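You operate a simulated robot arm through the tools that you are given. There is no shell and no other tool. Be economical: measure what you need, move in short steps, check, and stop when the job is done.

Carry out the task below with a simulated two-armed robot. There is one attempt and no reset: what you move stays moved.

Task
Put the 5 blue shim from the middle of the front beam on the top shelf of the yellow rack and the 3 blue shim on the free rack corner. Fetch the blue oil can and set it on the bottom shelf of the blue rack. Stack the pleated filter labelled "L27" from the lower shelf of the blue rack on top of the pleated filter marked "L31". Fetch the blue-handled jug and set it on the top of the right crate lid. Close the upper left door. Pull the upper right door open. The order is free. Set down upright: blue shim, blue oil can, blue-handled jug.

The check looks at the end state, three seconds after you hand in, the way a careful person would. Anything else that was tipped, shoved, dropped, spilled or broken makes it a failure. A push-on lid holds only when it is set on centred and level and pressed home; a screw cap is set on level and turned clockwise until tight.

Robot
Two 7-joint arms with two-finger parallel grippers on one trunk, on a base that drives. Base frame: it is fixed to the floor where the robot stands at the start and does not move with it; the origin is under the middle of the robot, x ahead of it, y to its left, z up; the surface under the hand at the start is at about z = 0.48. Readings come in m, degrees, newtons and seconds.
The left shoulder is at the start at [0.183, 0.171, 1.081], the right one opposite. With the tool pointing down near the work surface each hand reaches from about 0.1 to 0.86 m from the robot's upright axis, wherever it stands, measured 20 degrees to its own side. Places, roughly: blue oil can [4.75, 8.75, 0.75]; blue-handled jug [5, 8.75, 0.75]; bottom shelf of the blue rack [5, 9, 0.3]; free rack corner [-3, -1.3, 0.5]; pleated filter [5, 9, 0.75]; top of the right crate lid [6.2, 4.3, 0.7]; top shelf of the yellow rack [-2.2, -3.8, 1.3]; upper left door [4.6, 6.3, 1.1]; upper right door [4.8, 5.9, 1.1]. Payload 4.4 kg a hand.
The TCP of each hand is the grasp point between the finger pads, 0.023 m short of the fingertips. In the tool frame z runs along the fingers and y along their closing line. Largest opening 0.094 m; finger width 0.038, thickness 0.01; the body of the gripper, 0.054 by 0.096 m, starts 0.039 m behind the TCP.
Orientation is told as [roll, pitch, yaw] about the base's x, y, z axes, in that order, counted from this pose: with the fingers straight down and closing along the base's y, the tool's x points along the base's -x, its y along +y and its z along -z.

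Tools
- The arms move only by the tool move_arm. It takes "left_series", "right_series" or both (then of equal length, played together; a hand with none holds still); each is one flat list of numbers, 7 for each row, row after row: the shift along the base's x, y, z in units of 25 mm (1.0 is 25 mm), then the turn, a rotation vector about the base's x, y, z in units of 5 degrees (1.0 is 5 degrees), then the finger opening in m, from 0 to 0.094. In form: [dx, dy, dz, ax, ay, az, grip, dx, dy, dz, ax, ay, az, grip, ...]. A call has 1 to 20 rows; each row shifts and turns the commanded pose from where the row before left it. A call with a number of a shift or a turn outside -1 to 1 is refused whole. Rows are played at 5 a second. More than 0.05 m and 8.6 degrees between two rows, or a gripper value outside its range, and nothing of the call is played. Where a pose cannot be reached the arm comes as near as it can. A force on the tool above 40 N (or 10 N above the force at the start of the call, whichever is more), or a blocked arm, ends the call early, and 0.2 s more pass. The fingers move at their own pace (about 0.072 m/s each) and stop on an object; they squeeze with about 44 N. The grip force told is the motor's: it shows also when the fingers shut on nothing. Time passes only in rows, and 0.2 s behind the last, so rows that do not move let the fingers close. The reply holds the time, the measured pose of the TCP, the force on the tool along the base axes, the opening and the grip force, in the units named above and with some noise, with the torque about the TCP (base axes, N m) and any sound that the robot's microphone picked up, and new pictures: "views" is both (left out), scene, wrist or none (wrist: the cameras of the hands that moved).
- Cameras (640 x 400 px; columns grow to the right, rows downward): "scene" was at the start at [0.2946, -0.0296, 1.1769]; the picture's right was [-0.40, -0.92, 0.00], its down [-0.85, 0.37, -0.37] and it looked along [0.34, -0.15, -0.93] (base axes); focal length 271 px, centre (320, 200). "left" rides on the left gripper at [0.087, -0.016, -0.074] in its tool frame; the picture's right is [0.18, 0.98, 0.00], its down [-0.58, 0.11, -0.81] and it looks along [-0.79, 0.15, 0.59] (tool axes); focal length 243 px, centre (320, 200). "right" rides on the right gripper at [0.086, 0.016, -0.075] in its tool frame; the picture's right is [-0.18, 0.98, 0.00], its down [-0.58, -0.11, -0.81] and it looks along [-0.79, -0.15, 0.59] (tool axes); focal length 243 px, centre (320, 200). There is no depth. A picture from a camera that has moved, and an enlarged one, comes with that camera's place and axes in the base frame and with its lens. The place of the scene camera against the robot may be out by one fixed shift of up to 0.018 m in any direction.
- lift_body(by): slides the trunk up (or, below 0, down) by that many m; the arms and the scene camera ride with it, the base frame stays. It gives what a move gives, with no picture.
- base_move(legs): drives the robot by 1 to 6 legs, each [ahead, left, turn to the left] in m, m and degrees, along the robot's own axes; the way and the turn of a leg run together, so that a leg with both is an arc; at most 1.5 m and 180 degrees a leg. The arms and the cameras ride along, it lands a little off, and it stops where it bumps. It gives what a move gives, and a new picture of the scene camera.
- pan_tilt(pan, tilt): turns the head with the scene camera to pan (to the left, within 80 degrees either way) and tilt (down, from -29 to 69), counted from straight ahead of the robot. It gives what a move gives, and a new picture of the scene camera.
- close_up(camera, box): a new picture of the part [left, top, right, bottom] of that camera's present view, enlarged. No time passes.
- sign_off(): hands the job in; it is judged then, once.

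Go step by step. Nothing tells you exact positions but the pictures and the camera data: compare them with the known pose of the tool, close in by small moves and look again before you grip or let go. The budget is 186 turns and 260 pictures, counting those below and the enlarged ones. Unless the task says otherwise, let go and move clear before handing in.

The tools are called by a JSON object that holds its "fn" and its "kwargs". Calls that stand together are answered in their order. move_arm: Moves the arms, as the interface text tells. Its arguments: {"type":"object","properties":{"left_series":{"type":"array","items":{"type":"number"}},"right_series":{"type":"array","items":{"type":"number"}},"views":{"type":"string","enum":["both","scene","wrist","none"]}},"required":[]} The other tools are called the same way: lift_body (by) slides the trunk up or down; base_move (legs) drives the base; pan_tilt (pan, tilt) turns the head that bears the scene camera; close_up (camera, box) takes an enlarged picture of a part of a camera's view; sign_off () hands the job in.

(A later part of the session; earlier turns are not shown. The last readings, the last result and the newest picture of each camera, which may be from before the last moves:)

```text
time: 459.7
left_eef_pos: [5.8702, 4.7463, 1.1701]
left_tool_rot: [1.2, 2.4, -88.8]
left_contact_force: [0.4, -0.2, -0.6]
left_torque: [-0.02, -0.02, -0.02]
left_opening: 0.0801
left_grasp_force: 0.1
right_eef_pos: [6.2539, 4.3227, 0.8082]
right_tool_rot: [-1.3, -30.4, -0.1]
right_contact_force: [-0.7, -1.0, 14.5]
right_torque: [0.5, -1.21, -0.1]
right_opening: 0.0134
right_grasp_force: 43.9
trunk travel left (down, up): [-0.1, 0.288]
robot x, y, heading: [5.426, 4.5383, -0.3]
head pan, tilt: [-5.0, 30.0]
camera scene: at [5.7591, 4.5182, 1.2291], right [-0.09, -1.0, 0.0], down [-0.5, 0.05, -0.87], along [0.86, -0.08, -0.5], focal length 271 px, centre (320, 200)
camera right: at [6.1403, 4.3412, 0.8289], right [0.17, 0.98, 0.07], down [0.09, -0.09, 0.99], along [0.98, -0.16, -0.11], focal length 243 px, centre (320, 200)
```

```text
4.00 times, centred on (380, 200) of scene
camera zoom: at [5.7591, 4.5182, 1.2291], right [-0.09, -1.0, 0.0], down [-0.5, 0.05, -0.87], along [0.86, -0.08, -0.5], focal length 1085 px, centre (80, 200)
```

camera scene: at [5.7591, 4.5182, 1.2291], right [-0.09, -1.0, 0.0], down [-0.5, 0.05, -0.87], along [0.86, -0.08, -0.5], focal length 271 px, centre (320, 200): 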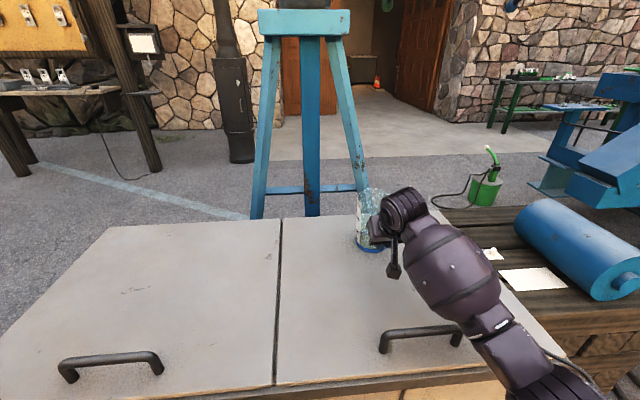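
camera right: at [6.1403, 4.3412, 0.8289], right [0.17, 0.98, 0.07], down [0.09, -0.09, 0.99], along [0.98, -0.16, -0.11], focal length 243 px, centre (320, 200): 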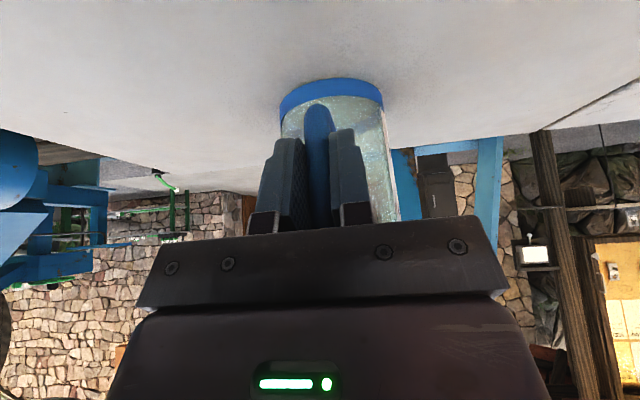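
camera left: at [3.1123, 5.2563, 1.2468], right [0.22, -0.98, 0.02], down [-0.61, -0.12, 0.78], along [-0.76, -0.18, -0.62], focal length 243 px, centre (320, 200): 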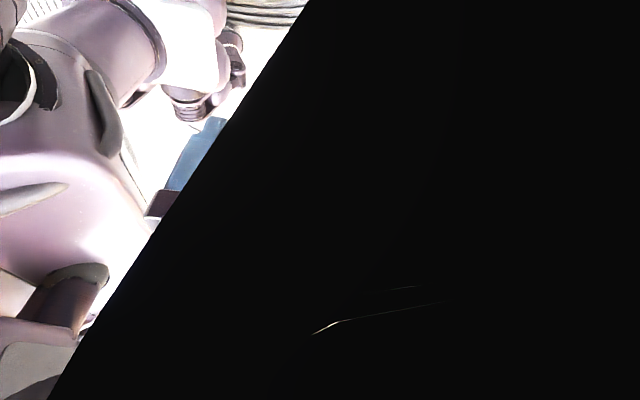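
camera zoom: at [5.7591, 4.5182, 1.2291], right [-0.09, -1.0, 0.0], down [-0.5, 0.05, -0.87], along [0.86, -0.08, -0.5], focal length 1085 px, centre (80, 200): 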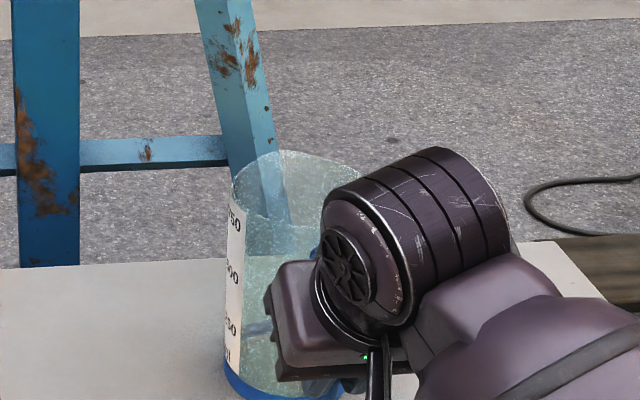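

Contact. I ease off, open and back straight away.

{"fn": "move_arm", "kwargs": {"right_series": [0, 0, 0.1, 0, 0, 0, 0, 0, 0, 0, 0, 0, 0, 0.07, 0, 0, 0, 0, 0, 0, 0.07, 0, 0, 0, 0, 0, 0, 0.07, -0.5, 0, 0, 0, 0, 0, 0.07, -0.8, 0, 0, 0, 0, 0, 0.07, -0.8, 0, 0.3, 0, 0, 0, 0.07], "views": "wrist"}}

{"fn": "base_move", "kwargs": {"legs": [[-0.3, 0, 0]]}}

```text
time: 461.3
left_eef_pos: [5.8713, 4.7466, 1.17]
left_tool_rot: [1.0, 2.5, -88.7]
left_contact_force: [-0.1, -0.5, 0.0]
left_torque: [-0.03, -0.02, -0.04]
left_opening: 0.08
left_grasp_force: 0.0
right_eef_pos: [6.1995, 4.3232, 0.8128]
right_tool_rot: [-1.4, -29.9, -0.1]
right_contact_force: [0.1, 0.0, 0.7]
right_torque: [-0.02, -0.02, -0.06]
right_opening: 0.0701
right_grasp_force: 0.0
trunk travel left (down, up): [-0.1, 0.288]
robot x, y, heading: [5.4301, 4.5358, -0.4]
head pan, tilt: [-5.0, 30.0]
camera right: at [6.0877, 4.3422, 0.835], right [0.17, 0.98, 0.07], down [0.1, -0.09, 0.99], along [0.98, -0.16, -0.12], focal length 243 px, centre (320, 200)
```

right: 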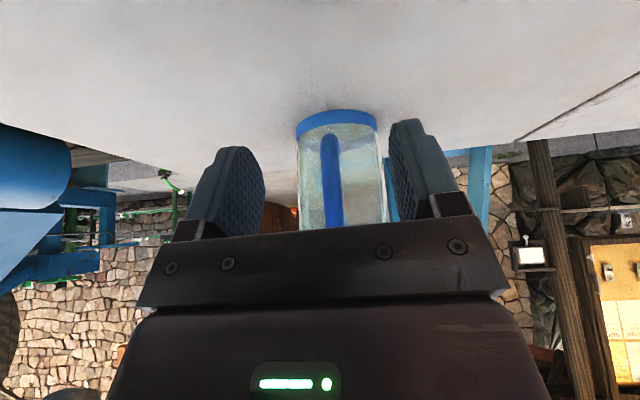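

```text
time: 463.3
left_eef_pos: [5.5709, 4.7484, 1.1686]
left_tool_rot: [0.9, 2.5, -88.4]
left_contact_force: [0.4, -0.3, 1.3]
left_torque: [-0.01, 0.01, 0.01]
left_opening: 0.0801
left_grasp_force: 0.1
right_eef_pos: [5.9002, 4.3278, 0.8125]
right_tool_rot: [-1.3, -29.9, 0.2]
right_contact_force: [-0.5, 0.3, 0.7]
right_torque: [0.01, 0.0, 0.0]
right_opening: 0.0702
right_grasp_force: 0.2
trunk travel left (down, up): [-0.1, 0.288]
robot x, y, heading: [5.1292, 4.5355, -0.4]
head pan, tilt: [-5.0, 30.0]
camera scene: at [5.4609, 4.5202, 1.228], right [-0.09, -1.0, 0.0], down [-0.5, 0.04, -0.87], along [0.86, -0.08, -0.5], focal length 271 px, centre (320, 200)
```

scene: 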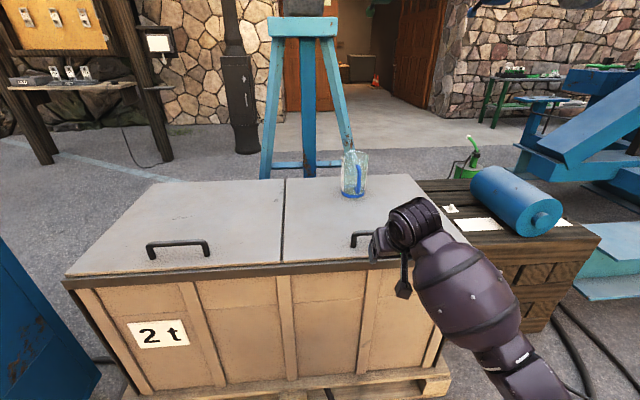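

The jug stands well on the right lid. I return through the corridor and go to the front of the cabinet.

{"fn": "base_move", "kwargs": {"legs": [[0, -0.8, 0.4], [-1.5, 0, 0], [-1.2, 0, 0], [0, 1.5, 0], [0, 0.45, 0], [0.5, 0, 27]]}}

{"fn": "pan_tilt", "kwargs": {"pan": 0, "tilt": 12}}

```text
time: 502.7
left_eef_pos: [3.1482, 6.1787, 1.1703]
left_tool_rot: [0.9, 2.5, -59.1]
left_contact_force: [-0.2, -0.5, -0.2]
left_torque: [-0.04, -0.03, 0.02]
left_opening: 0.0801
left_grasp_force: 0.0
right_eef_pos: [3.6421, 5.9725, 0.8124]
right_tool_rot: [-1.2, -29.9, 29.6]
right_contact_force: [-0.1, 0.6, -0.1]
right_torque: [-0.02, -0.02, -0.02]
right_opening: 0.0704
right_grasp_force: 0.0
trunk travel left (down, up): [-0.1, 0.288]
robot x, y, heading: [2.8721, 5.7747, 29.2]
head pan, tilt: [-5.0, 30.0]
camera scene: at [3.1621, 5.9175, 1.2279], right [0.41, -0.91, 0.0], down [-0.46, -0.21, -0.87], along [0.79, 0.36, -0.5], focal length 271 px, centre (320, 200)
```

scene: 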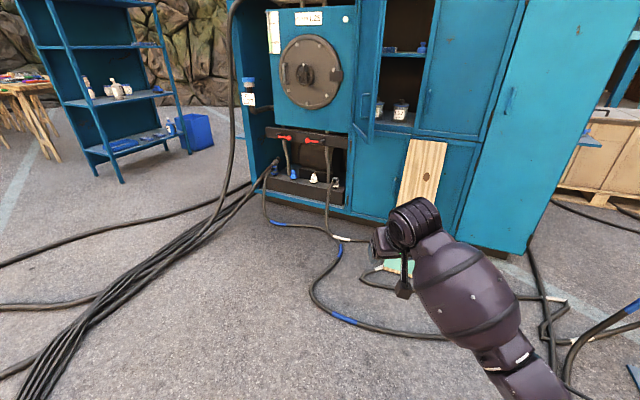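

```text
time: 503.5
left_eef_pos: [3.1471, 6.1792, 1.1693]
left_tool_rot: [1.0, 2.5, -59.1]
left_contact_force: [-0.3, -0.1, 0.4]
left_torque: [0.01, 0.01, 0.03]
left_opening: 0.08
left_grasp_force: 0.0
right_eef_pos: [3.6415, 5.9732, 0.8128]
right_tool_rot: [-1.3, -29.8, 29.6]
right_contact_force: [0.5, 0.8, -0.7]
right_torque: [-0.03, -0.01, -0.01]
right_opening: 0.0702
right_grasp_force: 0.1
trunk travel left (down, up): [-0.1, 0.288]
robot x, y, heading: [2.8677, 5.7726, 29.3]
head pan, tilt: [0.0, 12.0]
camera scene: at [3.1608, 5.9257, 1.257], right [0.49, -0.87, 0.0], down [-0.18, -0.1, -0.98], along [0.85, 0.48, -0.21], focal length 271 px, centre (320, 200)
```

scene: 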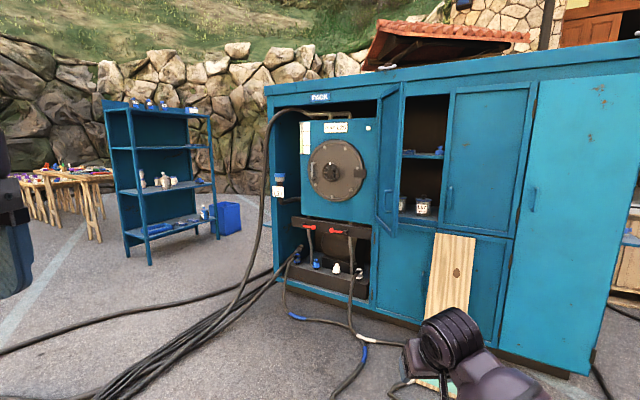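

I see the cabinet facing west: left upper door open ~55° (free edge ≈(4.54, 6.25)), right upper door closed (y 5.69–6.08) with its handle at its left edge. I square up, raise the hand and approach the right door's handle.

{"fn": "move_arm", "kwargs": {"right_series": [0, 0, 0.8, 0, 0, 0, 0.05, 0, 0, 0.8, 0, 0, 0, 0.05, 0, 0, 0.8, 0, 0, 0, 0.05, 0, 0, 0.8, 0, 0, 0, 0.05, 0, 0, 0.8, 0, 0, 0, 0.05, 0, 0, 0.8, 0, 0, 0, 0.05, 0, 0, 0.8, 0, 0, 0, 0.05, 0, 0, 0.8, 0, 0, 0, 0.05], "views": "none"}}

{"fn": "base_move", "kwargs": {"legs": [[0, 0, -29.3], [0, 0.49, 0], [0.8, 0, 0]]}}

{"fn": "close_up", "kwargs": {"camera": "right", "box": [0, 0, 640, 400]}}

```text
time: 505.3
left_eef_pos: [3.1464, 6.1779, 1.1703]
left_tool_rot: [1.0, 2.5, -59.1]
left_contact_force: [-0.5, 0.2, 0.9]
left_torque: [-0.02, -0.03, 0.03]
left_opening: 0.0801
left_grasp_force: 0.0
right_eef_pos: [3.6413, 5.9727, 0.9733]
right_tool_rot: [-1.4, -29.9, 29.7]
right_contact_force: [-1.0, -0.3, 0.3]
right_torque: [0.01, -0.03, 0.02]
right_opening: 0.0501
right_grasp_force: 0.1
trunk travel left (down, up): [-0.1, 0.288]
robot x, y, heading: [2.8679, 5.7798, 29.3]
head pan, tilt: [0.0, 12.0]
```

```text
time: 515.5
left_eef_pos: [4.1065, 6.4784, 1.1691]
left_tool_rot: [1.0, 2.5, -88.6]
left_contact_force: [0.3, -0.8, 1.0]
left_torque: [-0.03, 0.03, 0.01]
left_opening: 0.0803
left_grasp_force: 0.0
right_eef_pos: [4.4375, 6.0581, 0.973]
right_tool_rot: [-1.3, -29.8, 0.2]
right_contact_force: [0.0, 0.0, -0.3]
right_torque: [0.01, 0.0, -0.02]
right_opening: 0.05
right_grasp_force: 0.0
trunk travel left (down, up): [-0.1, 0.288]
robot x, y, heading: [3.6596, 6.2679, 0.2]
head pan, tilt: [0.0, 12.0]
camera scene: at [3.9995, 6.2571, 1.257], right [0.0, -1.0, 0.0], down [-0.21, 0.0, -0.98], along [0.98, 0.0, -0.21], focal length 271 px, centre (320, 200)
```

scene: 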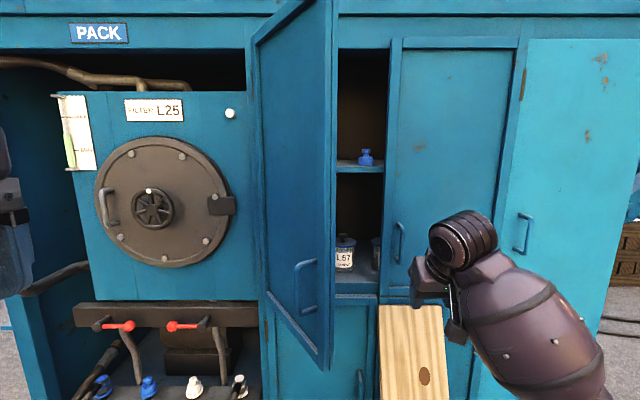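

```text
1.00 times, centred on (320, 200) of right (not enlarged: the box is as wide or as high as the picture)
camera zoom: at [4.3247, 6.0753, 0.9944], right [0.17, 0.98, 0.07], down [0.1, -0.09, 0.99], along [0.98, -0.16, -0.12], focal length 243 px, centre (320, 200)
```

zoom: 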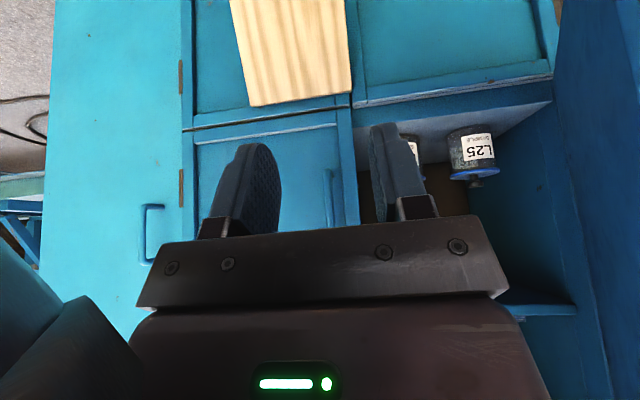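

{"fn": "move_arm", "kwargs": {"right_series": [0, -0.9, -0.6, 0, 0, 0, 0.06, 0, -0.9, -0.6, 0, 0, 0, 0.06], "views": "none"}}

{"fn": "base_move", "kwargs": {"legs": [[0.24, 0, -0.2]]}}

{"fn": "close_up", "kwargs": {"camera": "right", "box": [0, 0, 640, 400]}}

```text
time: 516.1
left_eef_pos: [4.107, 6.4789, 1.1688]
left_tool_rot: [1.0, 2.5, -88.4]
left_contact_force: [0.6, -0.1, -0.7]
left_torque: [0.01, 0.02, 0.0]
left_opening: 0.0799
left_grasp_force: 0.1
right_eef_pos: [4.437, 6.0119, 0.9422]
right_tool_rot: [-1.4, -29.8, 0.3]
right_contact_force: [-0.2, -0.6, 0.0]
right_torque: [0.03, -0.03, 0.0]
right_opening: 0.06
right_grasp_force: 0.1
trunk travel left (down, up): [-0.1, 0.288]
robot x, y, heading: [3.6632, 6.2657, 0.3]
head pan, tilt: [0.0, 12.0]
```

```text
time: 517.9
left_eef_pos: [4.3489, 6.4765, 1.1685]
left_tool_rot: [1.0, 2.5, -88.7]
left_contact_force: [0.7, -0.2, 0.6]
left_torque: [-0.02, 0.02, -0.01]
left_opening: 0.0798
left_grasp_force: 0.1
right_eef_pos: [4.6784, 6.0093, 0.9438]
right_tool_rot: [-1.3, -29.8, 0.0]
right_contact_force: [1.0, 0.1, 0.2]
right_torque: [-0.02, 0.0, 0.01]
right_opening: 0.0599
right_grasp_force: 0.0
trunk travel left (down, up): [-0.1, 0.288]
robot x, y, heading: [3.9055, 6.2661, 0.0]
head pan, tilt: [0.0, 12.0]
camera scene: at [4.2418, 6.2555, 1.257], right [0.0, -1.0, 0.0], down [-0.21, 0.0, -0.98], along [0.98, 0.0, -0.21], focal length 271 px, centre (320, 200)
```

scene: 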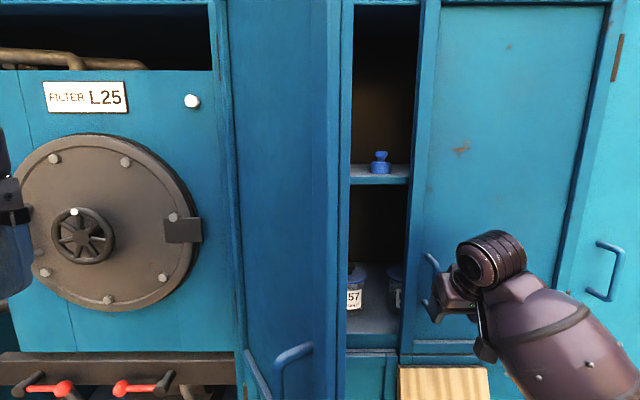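

```text
1.00 times, centred on (320, 200) of right (not enlarged: the box is as wide or as high as the picture)
camera zoom: at [4.5662, 6.0284, 0.9647], right [0.17, 0.98, 0.07], down [0.1, -0.09, 0.99], along [0.98, -0.16, -0.12], focal length 243 px, centre (320, 200)
```

zoom: 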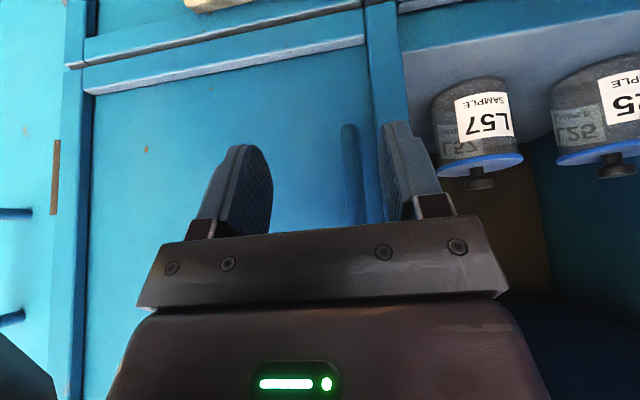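

{"fn": "move_arm", "kwargs": {"right_series": [0, 0.56, 0, 0, 0, 0, 0.06, 0.6, 0, 0, 0, 0, 0, 0.06, 0.6, 0, 0, 0, 0, 0, 0.06], "views": "wrist"}}

{"fn": "close_up", "kwargs": {"camera": "scene", "box": [380, 200, 540, 340]}}

```text
time: 518.7
left_eef_pos: [4.3496, 6.4754, 1.1698]
left_tool_rot: [0.9, 2.5, -88.7]
left_contact_force: [-0.4, 0.3, 0.8]
left_torque: [0.0, -0.01, -0.03]
left_opening: 0.0799
left_grasp_force: 0.1
right_eef_pos: [4.7087, 6.025, 0.9423]
right_tool_rot: [-1.3, -29.8, 0.1]
right_contact_force: [-0.2, -0.3, -0.5]
right_torque: [-0.01, -0.01, 0.02]
right_opening: 0.0599
right_grasp_force: 0.1
trunk travel left (down, up): [-0.1, 0.288]
robot x, y, heading: [3.9035, 6.2629, -0.2]
head pan, tilt: [0.0, 12.0]
camera right: at [4.5971, 6.0426, 0.9642], right [0.17, 0.98, 0.07], down [0.1, -0.09, 0.99], along [0.98, -0.16, -0.12], focal length 243 px, centre (320, 200)
```

right: 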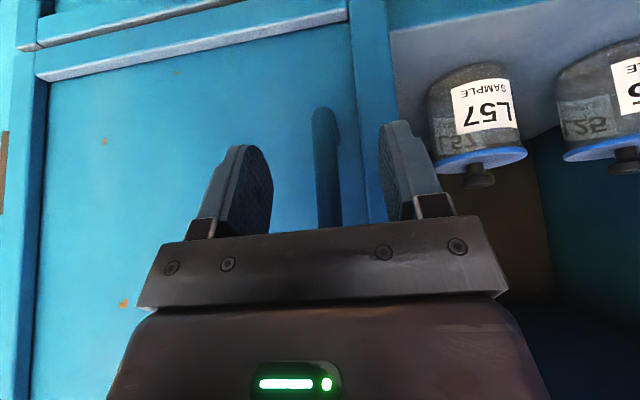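

```text
2.86 times, centred on (460, 270) of scene
camera zoom: at [4.2414, 6.2556, 1.257], right [0.0, -1.0, 0.0], down [-0.21, 0.0, -0.98], along [0.98, 0.0, -0.21], focal length 775 px, centre (-80, 0)
```

zoom: 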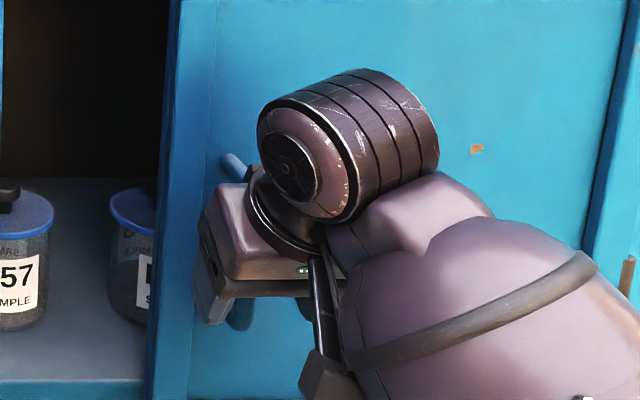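

{"fn": "move_arm", "kwargs": {"right_series": [0.4, 0, 0, 0, 0, 0, 0.06, 0.4, 0, 0, 0, 0, 0, 0.06, 0.3, 0, 0, 0, 0, 0, 0.06, 0, 0, 0, 0, 0, 0, 0.06], "views": "wrist"}}

```text
time: 519.3
left_eef_pos: [4.3447, 6.4768, 1.1709]
left_tool_rot: [1.2, 2.5, -88.8]
left_contact_force: [-0.4, 0.6, 0.1]
left_torque: [-0.03, 0.0, 0.03]
left_opening: 0.0801
left_grasp_force: 0.0
right_eef_pos: [4.7238, 6.0231, 0.9489]
right_tool_rot: [-1.3, -30.2, 0.0]
right_contact_force: [-21.2, 1.4, 9.5]
right_torque: [-0.04, -0.99, 0.07]
right_opening: 0.0598
right_grasp_force: 0.1
trunk travel left (down, up): [-0.1, 0.288]
robot x, y, heading: [3.9052, 6.2625, -0.3]
head pan, tilt: [0.0, 12.0]
stopped in row 3 (right hand): the force on the tool passed its limit at 44 N (the readings are from after the stop); the commanded pose is now the measured one
camera right: at [4.6117, 6.0417, 0.9701], right [0.17, 0.98, 0.07], down [0.09, -0.09, 0.99], along [0.98, -0.16, -0.11], focal length 243 px, centre (320, 200)
```

right: 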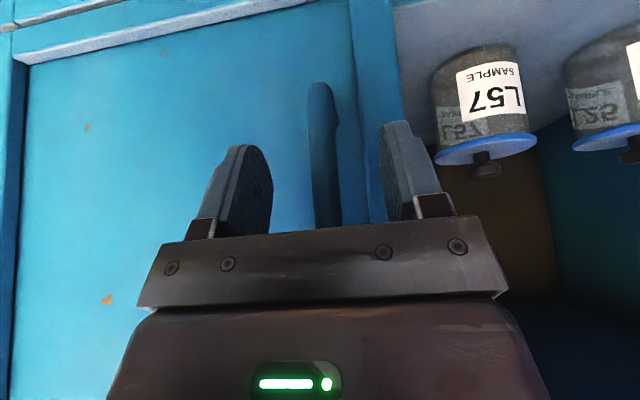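

Fingertips reached the door (x≈4.755), the bar is between the pads. I back off slightly and close.

{"fn": "move_arm", "kwargs": {"right_series": [-0.15, 0, -0.1, 0, 0, 0, 0.06, 0, 0, 0, 0, 0, 0, 0, 0, 0, 0, 0, 0, 0, 0, 0, 0, 0, 0, 0, 0, 0, 0, 0, 0, 0, 0, 0, 0], "views": "wrist"}}

```text
time: 520.5
left_eef_pos: [4.3457, 6.4781, 1.1721]
left_tool_rot: [1.2, 2.5, -88.7]
left_contact_force: [0.3, -0.4, 0.5]
left_torque: [0.02, 0.0, 0.01]
left_opening: 0.0801
left_grasp_force: 0.0
right_eef_pos: [4.7221, 6.0246, 0.9475]
right_tool_rot: [-1.3, -30.3, 0.1]
right_contact_force: [0.1, 3.6, 33.0]
right_torque: [1.8, -2.22, -0.02]
right_opening: 0.0144
right_grasp_force: 44.9
trunk travel left (down, up): [-0.1, 0.288]
robot x, y, heading: [3.9026, 6.2675, -0.2]
head pan, tilt: [0.0, 12.0]
camera right: at [4.6094, 6.043, 0.9684], right [0.17, 0.98, 0.08], down [0.09, -0.09, 0.99], along [0.98, -0.16, -0.11], focal length 243 px, centre (320, 200)
```

right: 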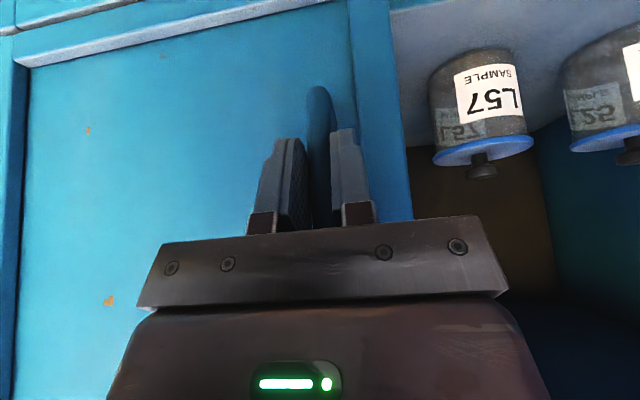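

The handle is gripped. I pull the door open along its arc (hinge at y≈5.69), first 30°.

{"fn": "move_arm", "kwargs": {"right_series": [-0.3, 0, 0.15, 0, 0, 0, 0, -0.578, -0.086, 0, 0, 0, 0.25, 0, -0.578, -0.086, 0, 0, 0, 0.25, 0, -0.568, -0.136, 0, 0, 0, 0.25, 0, -0.568, -0.136, 0, 0, 0, 0.25, 0, -0.554, -0.186, 0, 0, 0, 0.25, 0, -0.554, -0.186, 0, 0, 0, 0.25, 0, -0.536, -0.234, 0, 0, 0, 0.25, 0, -0.536, -0.234, 0, 0, 0, 0.25, 0, -0.512, -0.278, 0, 0, 0, 0.25, 0, -0.512, -0.278, 0, 0, 0, 0.25, 0]}}

```text
time: 522.0
left_eef_pos: [4.3495, 6.4753, 1.1688]
left_tool_rot: [0.8, 2.5, -88.8]
left_contact_force: [0.8, 0.9, -0.3]
left_torque: [-0.02, 0.01, 0.03]
left_opening: 0.0799
left_grasp_force: 0.1
right_eef_pos: [4.6469, 6.0037, 0.9467]
right_tool_rot: [-1.2, -30.2, 5.7]
right_contact_force: [1.3, -6.1, 15.3]
right_torque: [1.41, 0.39, -0.26]
right_opening: 0.0142
right_grasp_force: 45.2
trunk travel left (down, up): [-0.1, 0.288]
robot x, y, heading: [3.9043, 6.2622, -0.4]
head pan, tilt: [0.0, 12.0]
stopped in row 7 (right hand): the force on the tool passed its limit at 44 N (the readings are from after the stop); the commanded pose is now the measured one
camera scene: at [4.2415, 6.2548, 1.2563], right [-0.01, -1.0, 0.0], down [-0.21, 0.0, -0.98], along [0.98, -0.01, -0.21], focal length 271 px, centre (320, 200)
camera right: at [4.5326, 6.0106, 0.9687], right [0.07, 0.99, 0.07], down [0.1, -0.08, 0.99], along [0.99, -0.06, -0.11], focal length 243 px, centre (320, 200)
```

scene: 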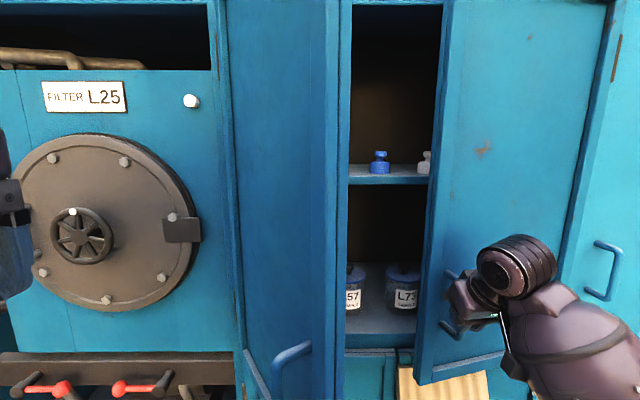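
right: 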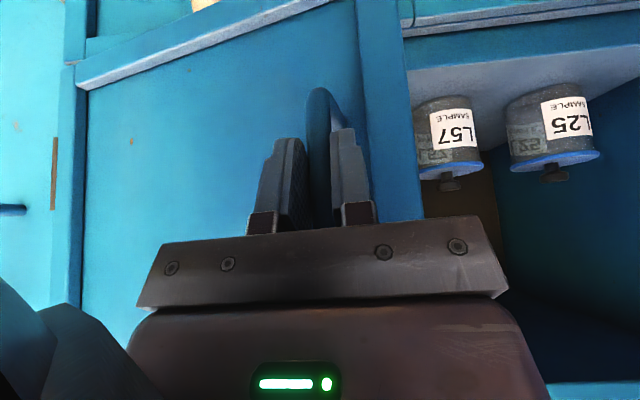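

Door opens. I continue the arc.

{"fn": "move_arm", "kwargs": {"right_series": [-0.2, -0.1, 0.15, 0, 0, 0.2, 0, -0.536, -0.234, 0, 0, 0, 0.4, 0, -0.536, -0.234, 0, 0, 0, 0.4, 0, -0.512, -0.278, 0, 0, 0, 0.4, 0, -0.512, -0.278, 0, 0, 0, 0.4, 0, -0.488, -0.322, 0, 0, 0, 0.4, 0, -0.488, -0.322, 0, 0, 0, 0.4, 0]}}

```text
time: 523.6
left_eef_pos: [4.3524, 6.4737, 1.1686]
left_tool_rot: [0.8, 2.6, -88.9]
left_contact_force: [0.2, 0.1, -0.1]
left_torque: [0.01, 0.03, 0.03]
left_opening: 0.08
left_grasp_force: 0.0
right_eef_pos: [4.5675, 5.9536, 0.9474]
right_tool_rot: [-1.1, -29.8, 17.9]
right_contact_force: [8.2, -11.1, -7.2]
right_torque: [1.23, 0.68, -0.32]
right_opening: 0.0141
right_grasp_force: 44.6
trunk travel left (down, up): [-0.1, 0.288]
robot x, y, heading: [3.9035, 6.2616, -0.2]
head pan, tilt: [0.0, 12.0]
stopped in row 7 (right hand): the force on the tool passed its limit at 42 N (the readings are from after the stop); the commanded pose is now the measured one
camera scene: at [4.2432, 6.2524, 1.2564], right [-0.01, -1.0, 0.0], down [-0.21, 0.0, -0.98], along [0.98, -0.01, -0.21], focal length 271 px, centre (320, 200)
camera right: at [4.4558, 5.9376, 0.9699], right [-0.14, 0.99, 0.07], down [0.13, -0.06, 0.99], along [0.98, 0.15, -0.12], focal length 243 px, centre (320, 200)
```

scene: 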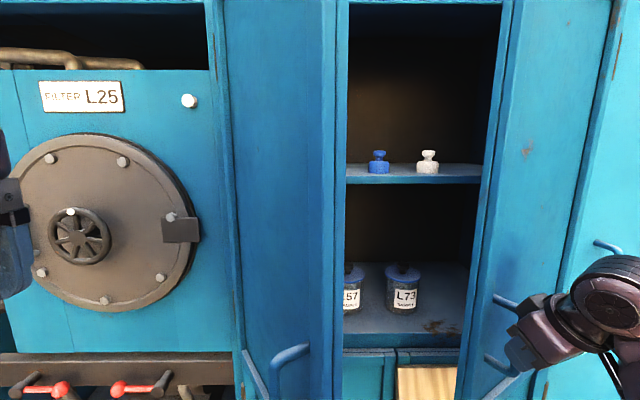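
right: 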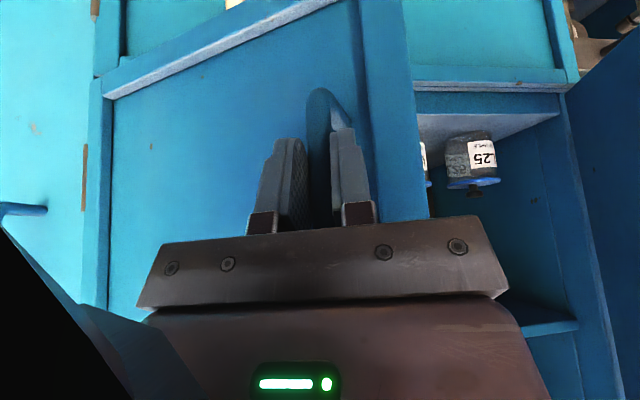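

{"fn": "move_arm", "kwargs": {"right_series": [-0.2, -0.15, 0.1, 0, 0, 0.2, 0, -0.458, -0.364, 0, 0, 0, 0.4, 0, -0.458, -0.364, 0, 0, 0, 0.4, 0, -0.422, -0.402, 0, 0, 0, 0.4, 0, -0.422, -0.402, 0, 0, 0, 0.4, 0, -0.388, -0.436, 0, 0, 0, 0.4, 0, -0.388, -0.436, 0, 0, 0, 0.4, 0, -0.348, -0.472, 0, 0, 0, 0.4, 0, -0.348, -0.472, 0, 0, 0, 0.4, 0]}}

```text
time: 524.5
left_eef_pos: [4.3518, 6.4715, 1.169]
left_tool_rot: [1.0, 2.7, -89.0]
left_contact_force: [0.5, 0.3, -0.4]
left_torque: [-0.02, -0.01, 0.01]
left_opening: 0.0797
left_grasp_force: 0.1
right_eef_pos: [4.5429, 5.9313, 0.9486]
right_tool_rot: [-1.2, -29.4, 22.2]
right_contact_force: [10.9, -13.2, -14.4]
right_torque: [1.03, 1.13, -0.36]
right_opening: 0.0143
right_grasp_force: 44.9
trunk travel left (down, up): [-0.1, 0.288]
robot x, y, heading: [3.9053, 6.2641, -0.1]
head pan, tilt: [0.0, 12.0]
stopped in row 4 (right hand): the force on the tool passed its limit at 43 N (the readings are from after the stop); the commanded pose is now the measured one
camera scene: at [4.2441, 6.2512, 1.2563], right [-0.01, -1.0, 0.0], down [-0.21, 0.0, -0.98], along [0.98, -0.01, -0.21], focal length 271 px, centre (320, 200)
camera right: at [4.4327, 5.906, 0.9707], right [-0.21, 0.97, 0.07], down [0.13, -0.04, 0.99], along [0.97, 0.22, -0.12], focal length 243 px, centre (320, 200)
```

scene: 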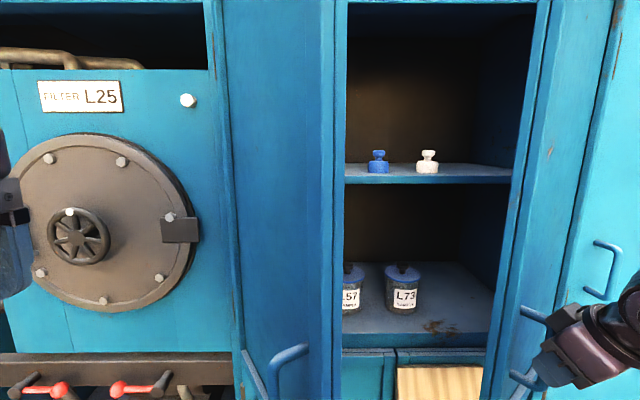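
right: 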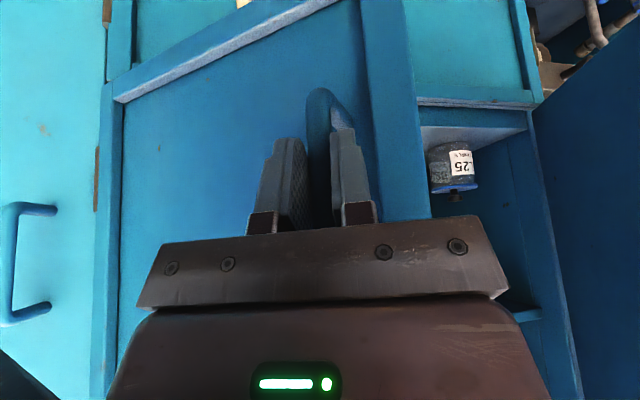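

{"fn": "move_arm", "kwargs": {"right_series": [0, -0.4, -0.25, 0, 0, 0.2, 0, -0.4, -0.42, 0, 0, 0, 0.5, 0, -0.4, -0.42, 0, 0, 0, 0.5, 0, -0.38, -0.46, 0, 0, 0, 0.5, 0, -0.38, -0.46, 0, 0, 0, 0.5, 0, -0.33, -0.5, 0, 0, 0, 0.5, 0, -0.33, -0.5, 0, 0, 0, 0.5, 0, -0.28, -0.53, 0, 0, 0, 0.5, 0, -0.28, -0.53, 0, 0, 0, 0.5, 0]}}

```text
time: 526.0
left_eef_pos: [4.3508, 6.4736, 1.1692]
left_tool_rot: [0.9, 2.5, -88.9]
left_contact_force: [0.3, -0.7, -0.2]
left_torque: [0.0, 0.0, -0.02]
left_opening: 0.0801
left_grasp_force: 0.0
right_eef_pos: [4.4917, 5.8562, 0.9474]
right_tool_rot: [-2.0, -30.4, 37.7]
right_contact_force: [6.7, -4.4, 10.3]
right_torque: [1.03, 1.09, -0.26]
right_opening: 0.0145
right_grasp_force: 44.8
trunk travel left (down, up): [-0.1, 0.288]
robot x, y, heading: [3.9063, 6.2616, -0.3]
head pan, tilt: [0.0, 12.0]
stopped in row 7 (right hand): the force on the tool passed its limit at 43 N (the readings are from after the stop); the commanded pose is now the measured one
camera scene: at [4.2426, 6.2534, 1.2567], right [-0.01, -1.0, 0.0], down [-0.21, 0.0, -0.98], along [0.98, -0.01, -0.21], focal length 271 px, centre (320, 200)
camera right: at [4.3909, 5.8031, 0.9686], right [-0.46, 0.88, 0.06], down [0.12, -0.01, 0.99], along [0.88, 0.47, -0.1], focal length 243 px, centre (320, 200)
```

scene: 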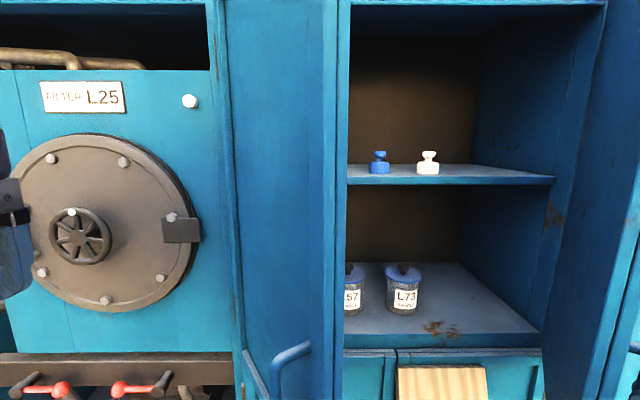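
right: 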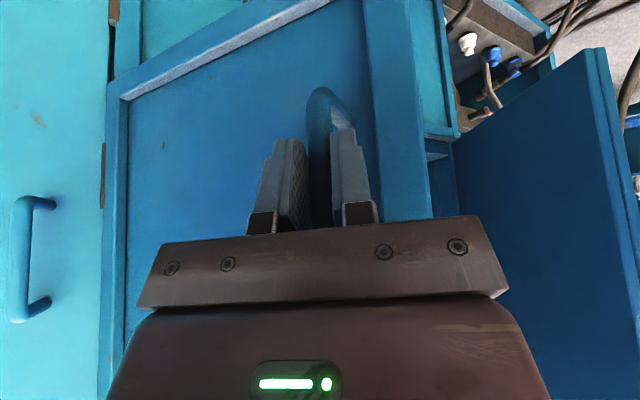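

{"fn": "move_arm", "kwargs": {"right_series": [0, -0.3, -0.1, 0, 0, 0.3, 0, -0.26, -0.52, 0, 0, 0, 0.5, 0, -0.26, -0.52, 0, 0, 0, 0.5, 0, -0.21, -0.54, 0, 0, 0, 0.5, 0, -0.21, -0.54, 0, 0, 0, 0.5, 0, -0.17, -0.56, 0, 0, 0, 0.5, 0, -0.17, -0.56, 0, 0, 0, 0.5, 0, -0.12, -0.57, 0, 0, 0, 0.5, 0, -0.12, -0.57, 0, 0, 0, 0.5, 0]}}

```text
time: 527.5
left_eef_pos: [4.3521, 6.4751, 1.1694]
left_tool_rot: [0.9, 2.5, -88.8]
left_contact_force: [0.0, -0.3, 0.4]
left_torque: [0.03, -0.03, -0.05]
left_opening: 0.08
left_grasp_force: 0.2
right_eef_pos: [4.4661, 5.7828, 0.9475]
right_tool_rot: [-2.3, -30.6, 51.7]
right_contact_force: [5.2, -2.7, 10.7]
right_torque: [0.71, 1.25, -0.26]
right_opening: 0.0144
right_grasp_force: 45.0
trunk travel left (down, up): [-0.1, 0.288]
robot x, y, heading: [3.9065, 6.2642, -0.1]
head pan, tilt: [0.0, 12.0]
stopped in row 7 (right hand): the force on the tool passed its limit at 42 N (the readings are from after the stop); the commanded pose is now the measured one
camera scene: at [4.2428, 6.2539, 1.2566], right [-0.01, -1.0, 0.0], down [-0.21, 0.0, -0.98], along [0.98, -0.01, -0.21], focal length 271 px, centre (320, 200)
camera right: at [4.3806, 5.7081, 0.9678], right [-0.66, 0.75, 0.06], down [0.11, 0.02, 0.99], along [0.74, 0.66, -0.1], focal length 243 px, centre (320, 200)
```

scene: 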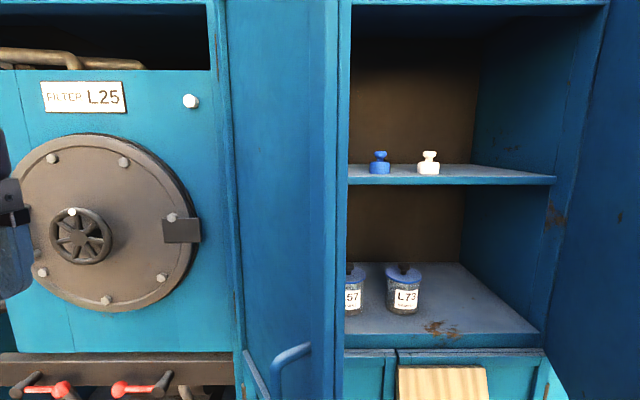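
right: 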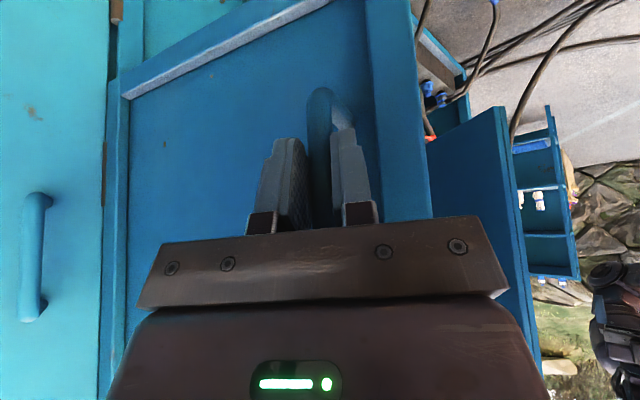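

{"fn": "move_arm", "kwargs": {"right_series": [0, -0.3, -0.1, 0, 0, 0.3, 0, -0.12, -0.55, 0, 0, 0, 0.5, 0, -0.1, -0.55, 0, 0, 0, 0.5, 0, -0.06, -0.57, 0, 0, 0, 0.5, 0, -0.06, -0.57, 0, 0, 0, 0.5, 0, 0, -0.57, 0, 0, 0, 0.5, 0, 0, -0.57, 0, 0, 0, 0.5, 0], "views": "wrist"}}

```text
time: 529.1
left_eef_pos: [4.3526, 6.4765, 1.1692]
left_tool_rot: [1.0, 2.4, -88.7]
left_contact_force: [-0.8, -0.3, -0.5]
left_torque: [-0.04, 0.0, -0.01]
left_opening: 0.0799
left_grasp_force: 0.0
right_eef_pos: [4.4584, 5.6926, 0.9466]
right_tool_rot: [-2.6, -30.5, 68.5]
right_contact_force: [28.4, -0.1, 27.2]
right_torque: [1.25, 0.9, -0.41]
right_opening: 0.0146
right_grasp_force: 45.0
trunk travel left (down, up): [-0.1, 0.288]
robot x, y, heading: [3.9082, 6.2634, -0.2]
head pan, tilt: [0.0, 12.0]
camera right: at [4.399, 5.5963, 0.9676], right [-0.85, 0.53, 0.06], down [0.1, 0.06, 0.99], along [0.52, 0.85, -0.1], focal length 243 px, centre (320, 200)
```

right: 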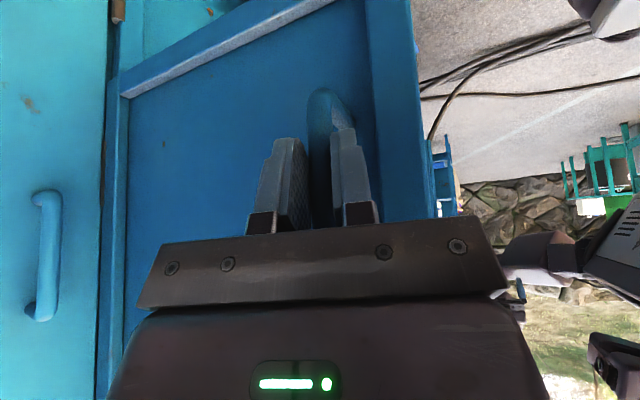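

The door stands at ~88° open. I release the handle and withdraw along the tool axis.

{"fn": "move_arm", "kwargs": {"right_series": [0.1, 0, 0.12, 0, 0, 0, 0, 0, 0, 0, 0, 0, 0, 0.06, 0, 0, 0, 0, 0, 0, 0.06, 0, 0, 0, 0, 0, 0, 0.06, -0.35, -0.8, 0, 0, 0, 0, 0.06, -0.35, -0.8, 0, 0, 0, 0, 0.06, -0.35, -0.8, 0, 0, 0, 0, 0.06, -0.35, -0.8, 0, 0, 0, 0, 0.06]}}

```text
time: 530.9
left_eef_pos: [4.35, 6.4743, 1.169]
left_tool_rot: [1.0, 2.5, -88.8]
left_contact_force: [0.2, -0.3, -0.3]
left_torque: [0.01, 0.01, 0.0]
left_opening: 0.0801
left_grasp_force: 0.1
right_eef_pos: [4.4234, 5.6106, 0.9472]
right_tool_rot: [-2.4, -30.5, 68.3]
right_contact_force: [1.0, 0.6, 0.5]
right_torque: [-0.01, 0.0, 0.01]
right_opening: 0.06
right_grasp_force: 0.1
trunk travel left (down, up): [-0.1, 0.288]
robot x, y, heading: [3.9075, 6.2628, -0.5]
head pan, tilt: [0.0, 12.0]
camera scene: at [4.2424, 6.2536, 1.2571], right [-0.01, -1.0, 0.0], down [-0.21, 0.0, -0.98], along [0.98, -0.01, -0.21], focal length 271 px, centre (320, 200)
camera right: at [4.3633, 5.5146, 0.9674], right [-0.85, 0.53, 0.06], down [0.1, 0.05, 0.99], along [0.52, 0.85, -0.1], focal length 243 px, centre (320, 200)
```

scene: 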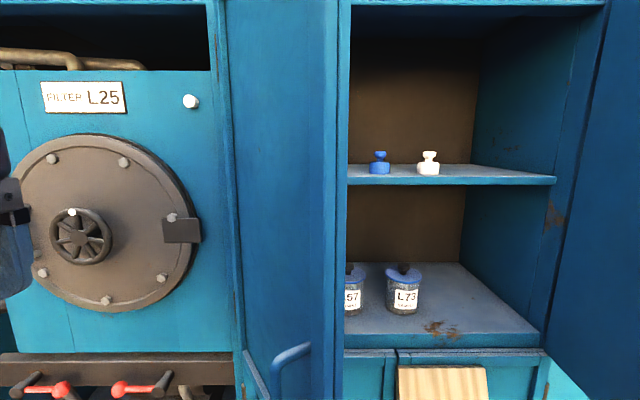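
right: 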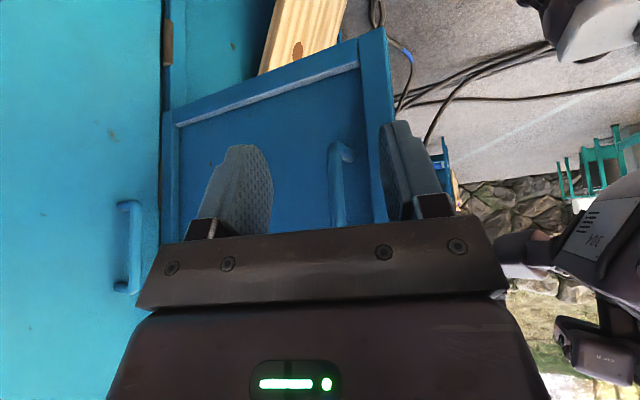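

The right door stays open. Now I use the left hand, fist closed, to push the left door shut from its outer side.

{"fn": "move_arm", "kwargs": {"left_series": [0, -0.95, 0, 0, 0, 0, 0, 0, -0.95, 0, 0, 0, 0, 0, 0, -0.95, 0, 0, 0, 0, 0, 0, -0.95, 0, 0, 0, 0, 0, 0, -0.95, 0, 0, 0, 0, 0, 0, -0.95, 0, 0, 0, 0, 0, 0.9, 0, 0, 0, 0, 0, 0, 0.9, 0, 0, 0, 0, 0, 0, 0.9, 0, 0, 0, 0, 0, 0, 0.9, 0, 0, 0, 0, 0, 0, 0.9, 0, 0, 0, 0, 0, 0, 0.9, 0, 0, 0, 0, 0, 0]}}

```text
time: 533.5
left_eef_pos: [4.4867, 6.3317, 1.1704]
left_tool_rot: [1.1, 2.5, -88.8]
left_contact_force: [0.4, -1.0, -0.5]
left_torque: [0.01, 0.02, 0.01]
left_opening: 0.0
left_grasp_force: 42.5
right_eef_pos: [4.4233, 5.611, 0.947]
right_tool_rot: [-2.3, -30.5, 68.3]
right_contact_force: [0.5, 1.1, -0.2]
right_torque: [-0.02, -0.02, 0.03]
right_opening: 0.0602
right_grasp_force: 0.1
trunk travel left (down, up): [-0.1, 0.288]
robot x, y, heading: [3.9045, 6.2645, -0.4]
head pan, tilt: [0.0, 12.0]
camera scene: at [4.2428, 6.2538, 1.2569], right [-0.01, -1.0, 0.0], down [-0.21, 0.0, -0.98], along [0.98, -0.01, -0.21], focal length 271 px, centre (320, 200)
camera left: at [4.4675, 6.4148, 1.2474], right [0.98, 0.2, 0.02], down [0.11, -0.61, 0.78], along [0.17, -0.76, -0.62], focal length 243 px, centre (320, 200)
```

scene: 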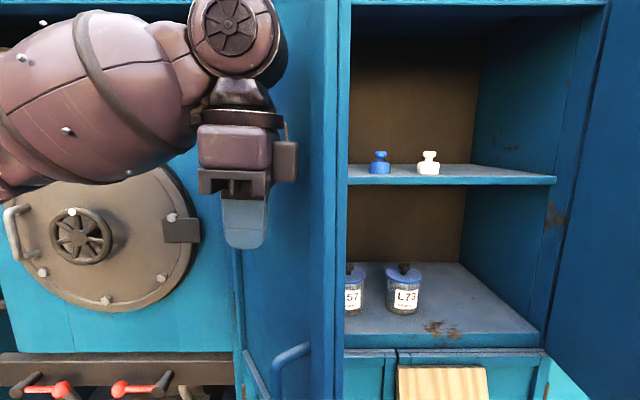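
left: 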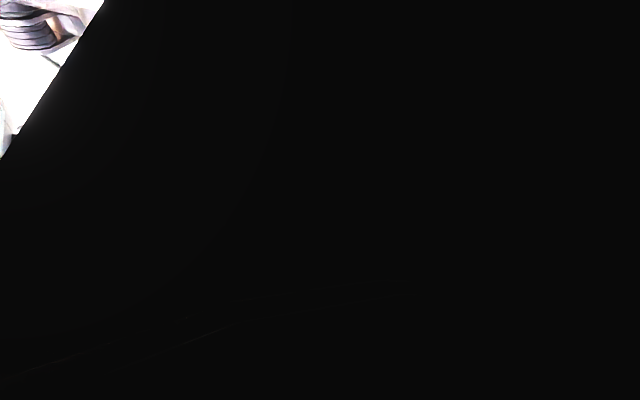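

{"fn": "move_arm", "kwargs": {"left_series": [0.8, 0, 0, 0, 0, 0, 0, 0.8, 0, 0, 0, 0, 0, 0, 0.8, 0, 0, 0, 0, 0, 0, 0.8, 0, 0, 0, 0, 0, 0, 0.8, 0, 0, 0, 0, 0, 0, 0.8, 0, 0, 0, 0, 0, 0], "views": "scene"}}

```text
time: 534.9
left_eef_pos: [4.6079, 6.3327, 1.1687]
left_tool_rot: [0.9, 2.6, -88.8]
left_contact_force: [-0.1, -0.2, 0.5]
left_torque: [0.01, 0.0, -0.02]
left_opening: 0.0
left_grasp_force: 42.4
right_eef_pos: [4.4248, 5.6122, 0.9465]
right_tool_rot: [-2.2, -30.4, 68.3]
right_contact_force: [-0.1, 0.1, 0.5]
right_torque: [-0.01, 0.01, 0.01]
right_opening: 0.0599
right_grasp_force: 0.1
trunk travel left (down, up): [-0.1, 0.288]
robot x, y, heading: [3.9074, 6.2625, -0.0]
head pan, tilt: [0.0, 12.0]
camera scene: at [4.2431, 6.2534, 1.2567], right [-0.01, -1.0, 0.0], down [-0.21, 0.0, -0.98], along [0.98, -0.01, -0.21], focal length 271 px, centre (320, 200)
```

scene: 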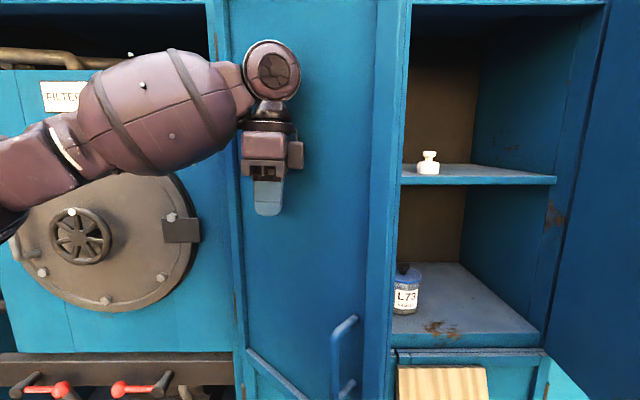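

{"fn": "move_arm", "kwargs": {"left_series": [0.7, 0, 0, 0, 0, 0, 0, 0.7, 0, 0, 0, 0, 0, 0, 0.7, 0, 0, 0, 0, 0, 0, 0.7, 0, 0, 0, 0, 0, 0, 0.6, 0, 0, 0, 0, 0, 0, 0.5, 0, 0, 0, 0, 0, 0, 0.4, 0, 0, 0, 0, 0, 0], "views": "scene"}}

```text
time: 536.5
left_eef_pos: [4.7146, 6.3307, 1.1702]
left_tool_rot: [1.1, 2.5, -88.7]
left_contact_force: [-0.1, 0.6, -0.3]
left_torque: [-0.01, 0.03, 0.02]
left_opening: 0.0
left_grasp_force: 42.8
right_eef_pos: [4.4251, 5.6108, 0.9471]
right_tool_rot: [-2.4, -30.5, 68.4]
right_contact_force: [-0.4, -0.3, -0.3]
right_torque: [-0.01, 0.04, -0.03]
right_opening: 0.0598
right_grasp_force: 0.1
trunk travel left (down, up): [-0.1, 0.288]
robot x, y, heading: [3.9071, 6.2633, -0.4]
head pan, tilt: [0.0, 12.0]
camera scene: at [4.2429, 6.2539, 1.2568], right [-0.01, -1.0, 0.0], down [-0.21, 0.0, -0.98], along [0.98, -0.01, -0.21], focal length 271 px, centre (320, 200)
```

scene: 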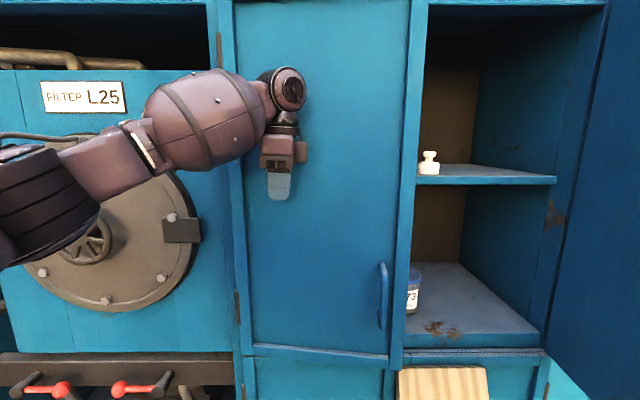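

{"fn": "move_arm", "kwargs": {"left_series": [0.4, -0.5, 0, 0, 0, 0, 0, 0.4, -0.5, 0, 0, 0, 0, 0, 0.4, -0.5, 0, 0, 0, 0, 0, 0.4, -0.5, 0, 0, 0, 0, 0, 0.4, -0.5, 0, 0, 0, 0, 0, 0.4, -0.5, 0, 0, 0, 0, 0, 0.4, 0, 0, 0, 0, 0, 0], "views": "scene"}}

```text
time: 537.2
left_eef_pos: [4.7333, 6.3051, 1.1704]
left_tool_rot: [0.5, 2.9, -88.9]
left_contact_force: [-8.1, 1.8, 1.4]
left_torque: [-0.12, -0.38, -0.12]
left_opening: 0.0
left_grasp_force: 42.4
right_eef_pos: [4.4229, 5.6119, 0.9469]
right_tool_rot: [-2.2, -30.5, 68.5]
right_contact_force: [0.9, -0.1, -0.7]
right_torque: [0.01, 0.0, 0.02]
right_opening: 0.0601
right_grasp_force: 0.0
trunk travel left (down, up): [-0.1, 0.288]
robot x, y, heading: [3.905, 6.2629, -0.2]
head pan, tilt: [0.0, 12.0]
stopped in row 3 (left hand): the force on the tool passed its limit at 44 N (the readings are from after the stop); the commanded pose is now the measured one
camera scene: at [4.2417, 6.254, 1.2574], right [-0.01, -1.0, 0.0], down [-0.21, 0.0, -0.98], along [0.98, 0.0, -0.21], focal length 271 px, centre (320, 200)
```

scene: 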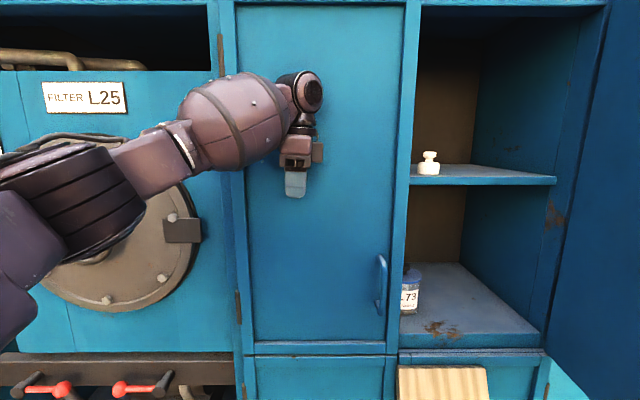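

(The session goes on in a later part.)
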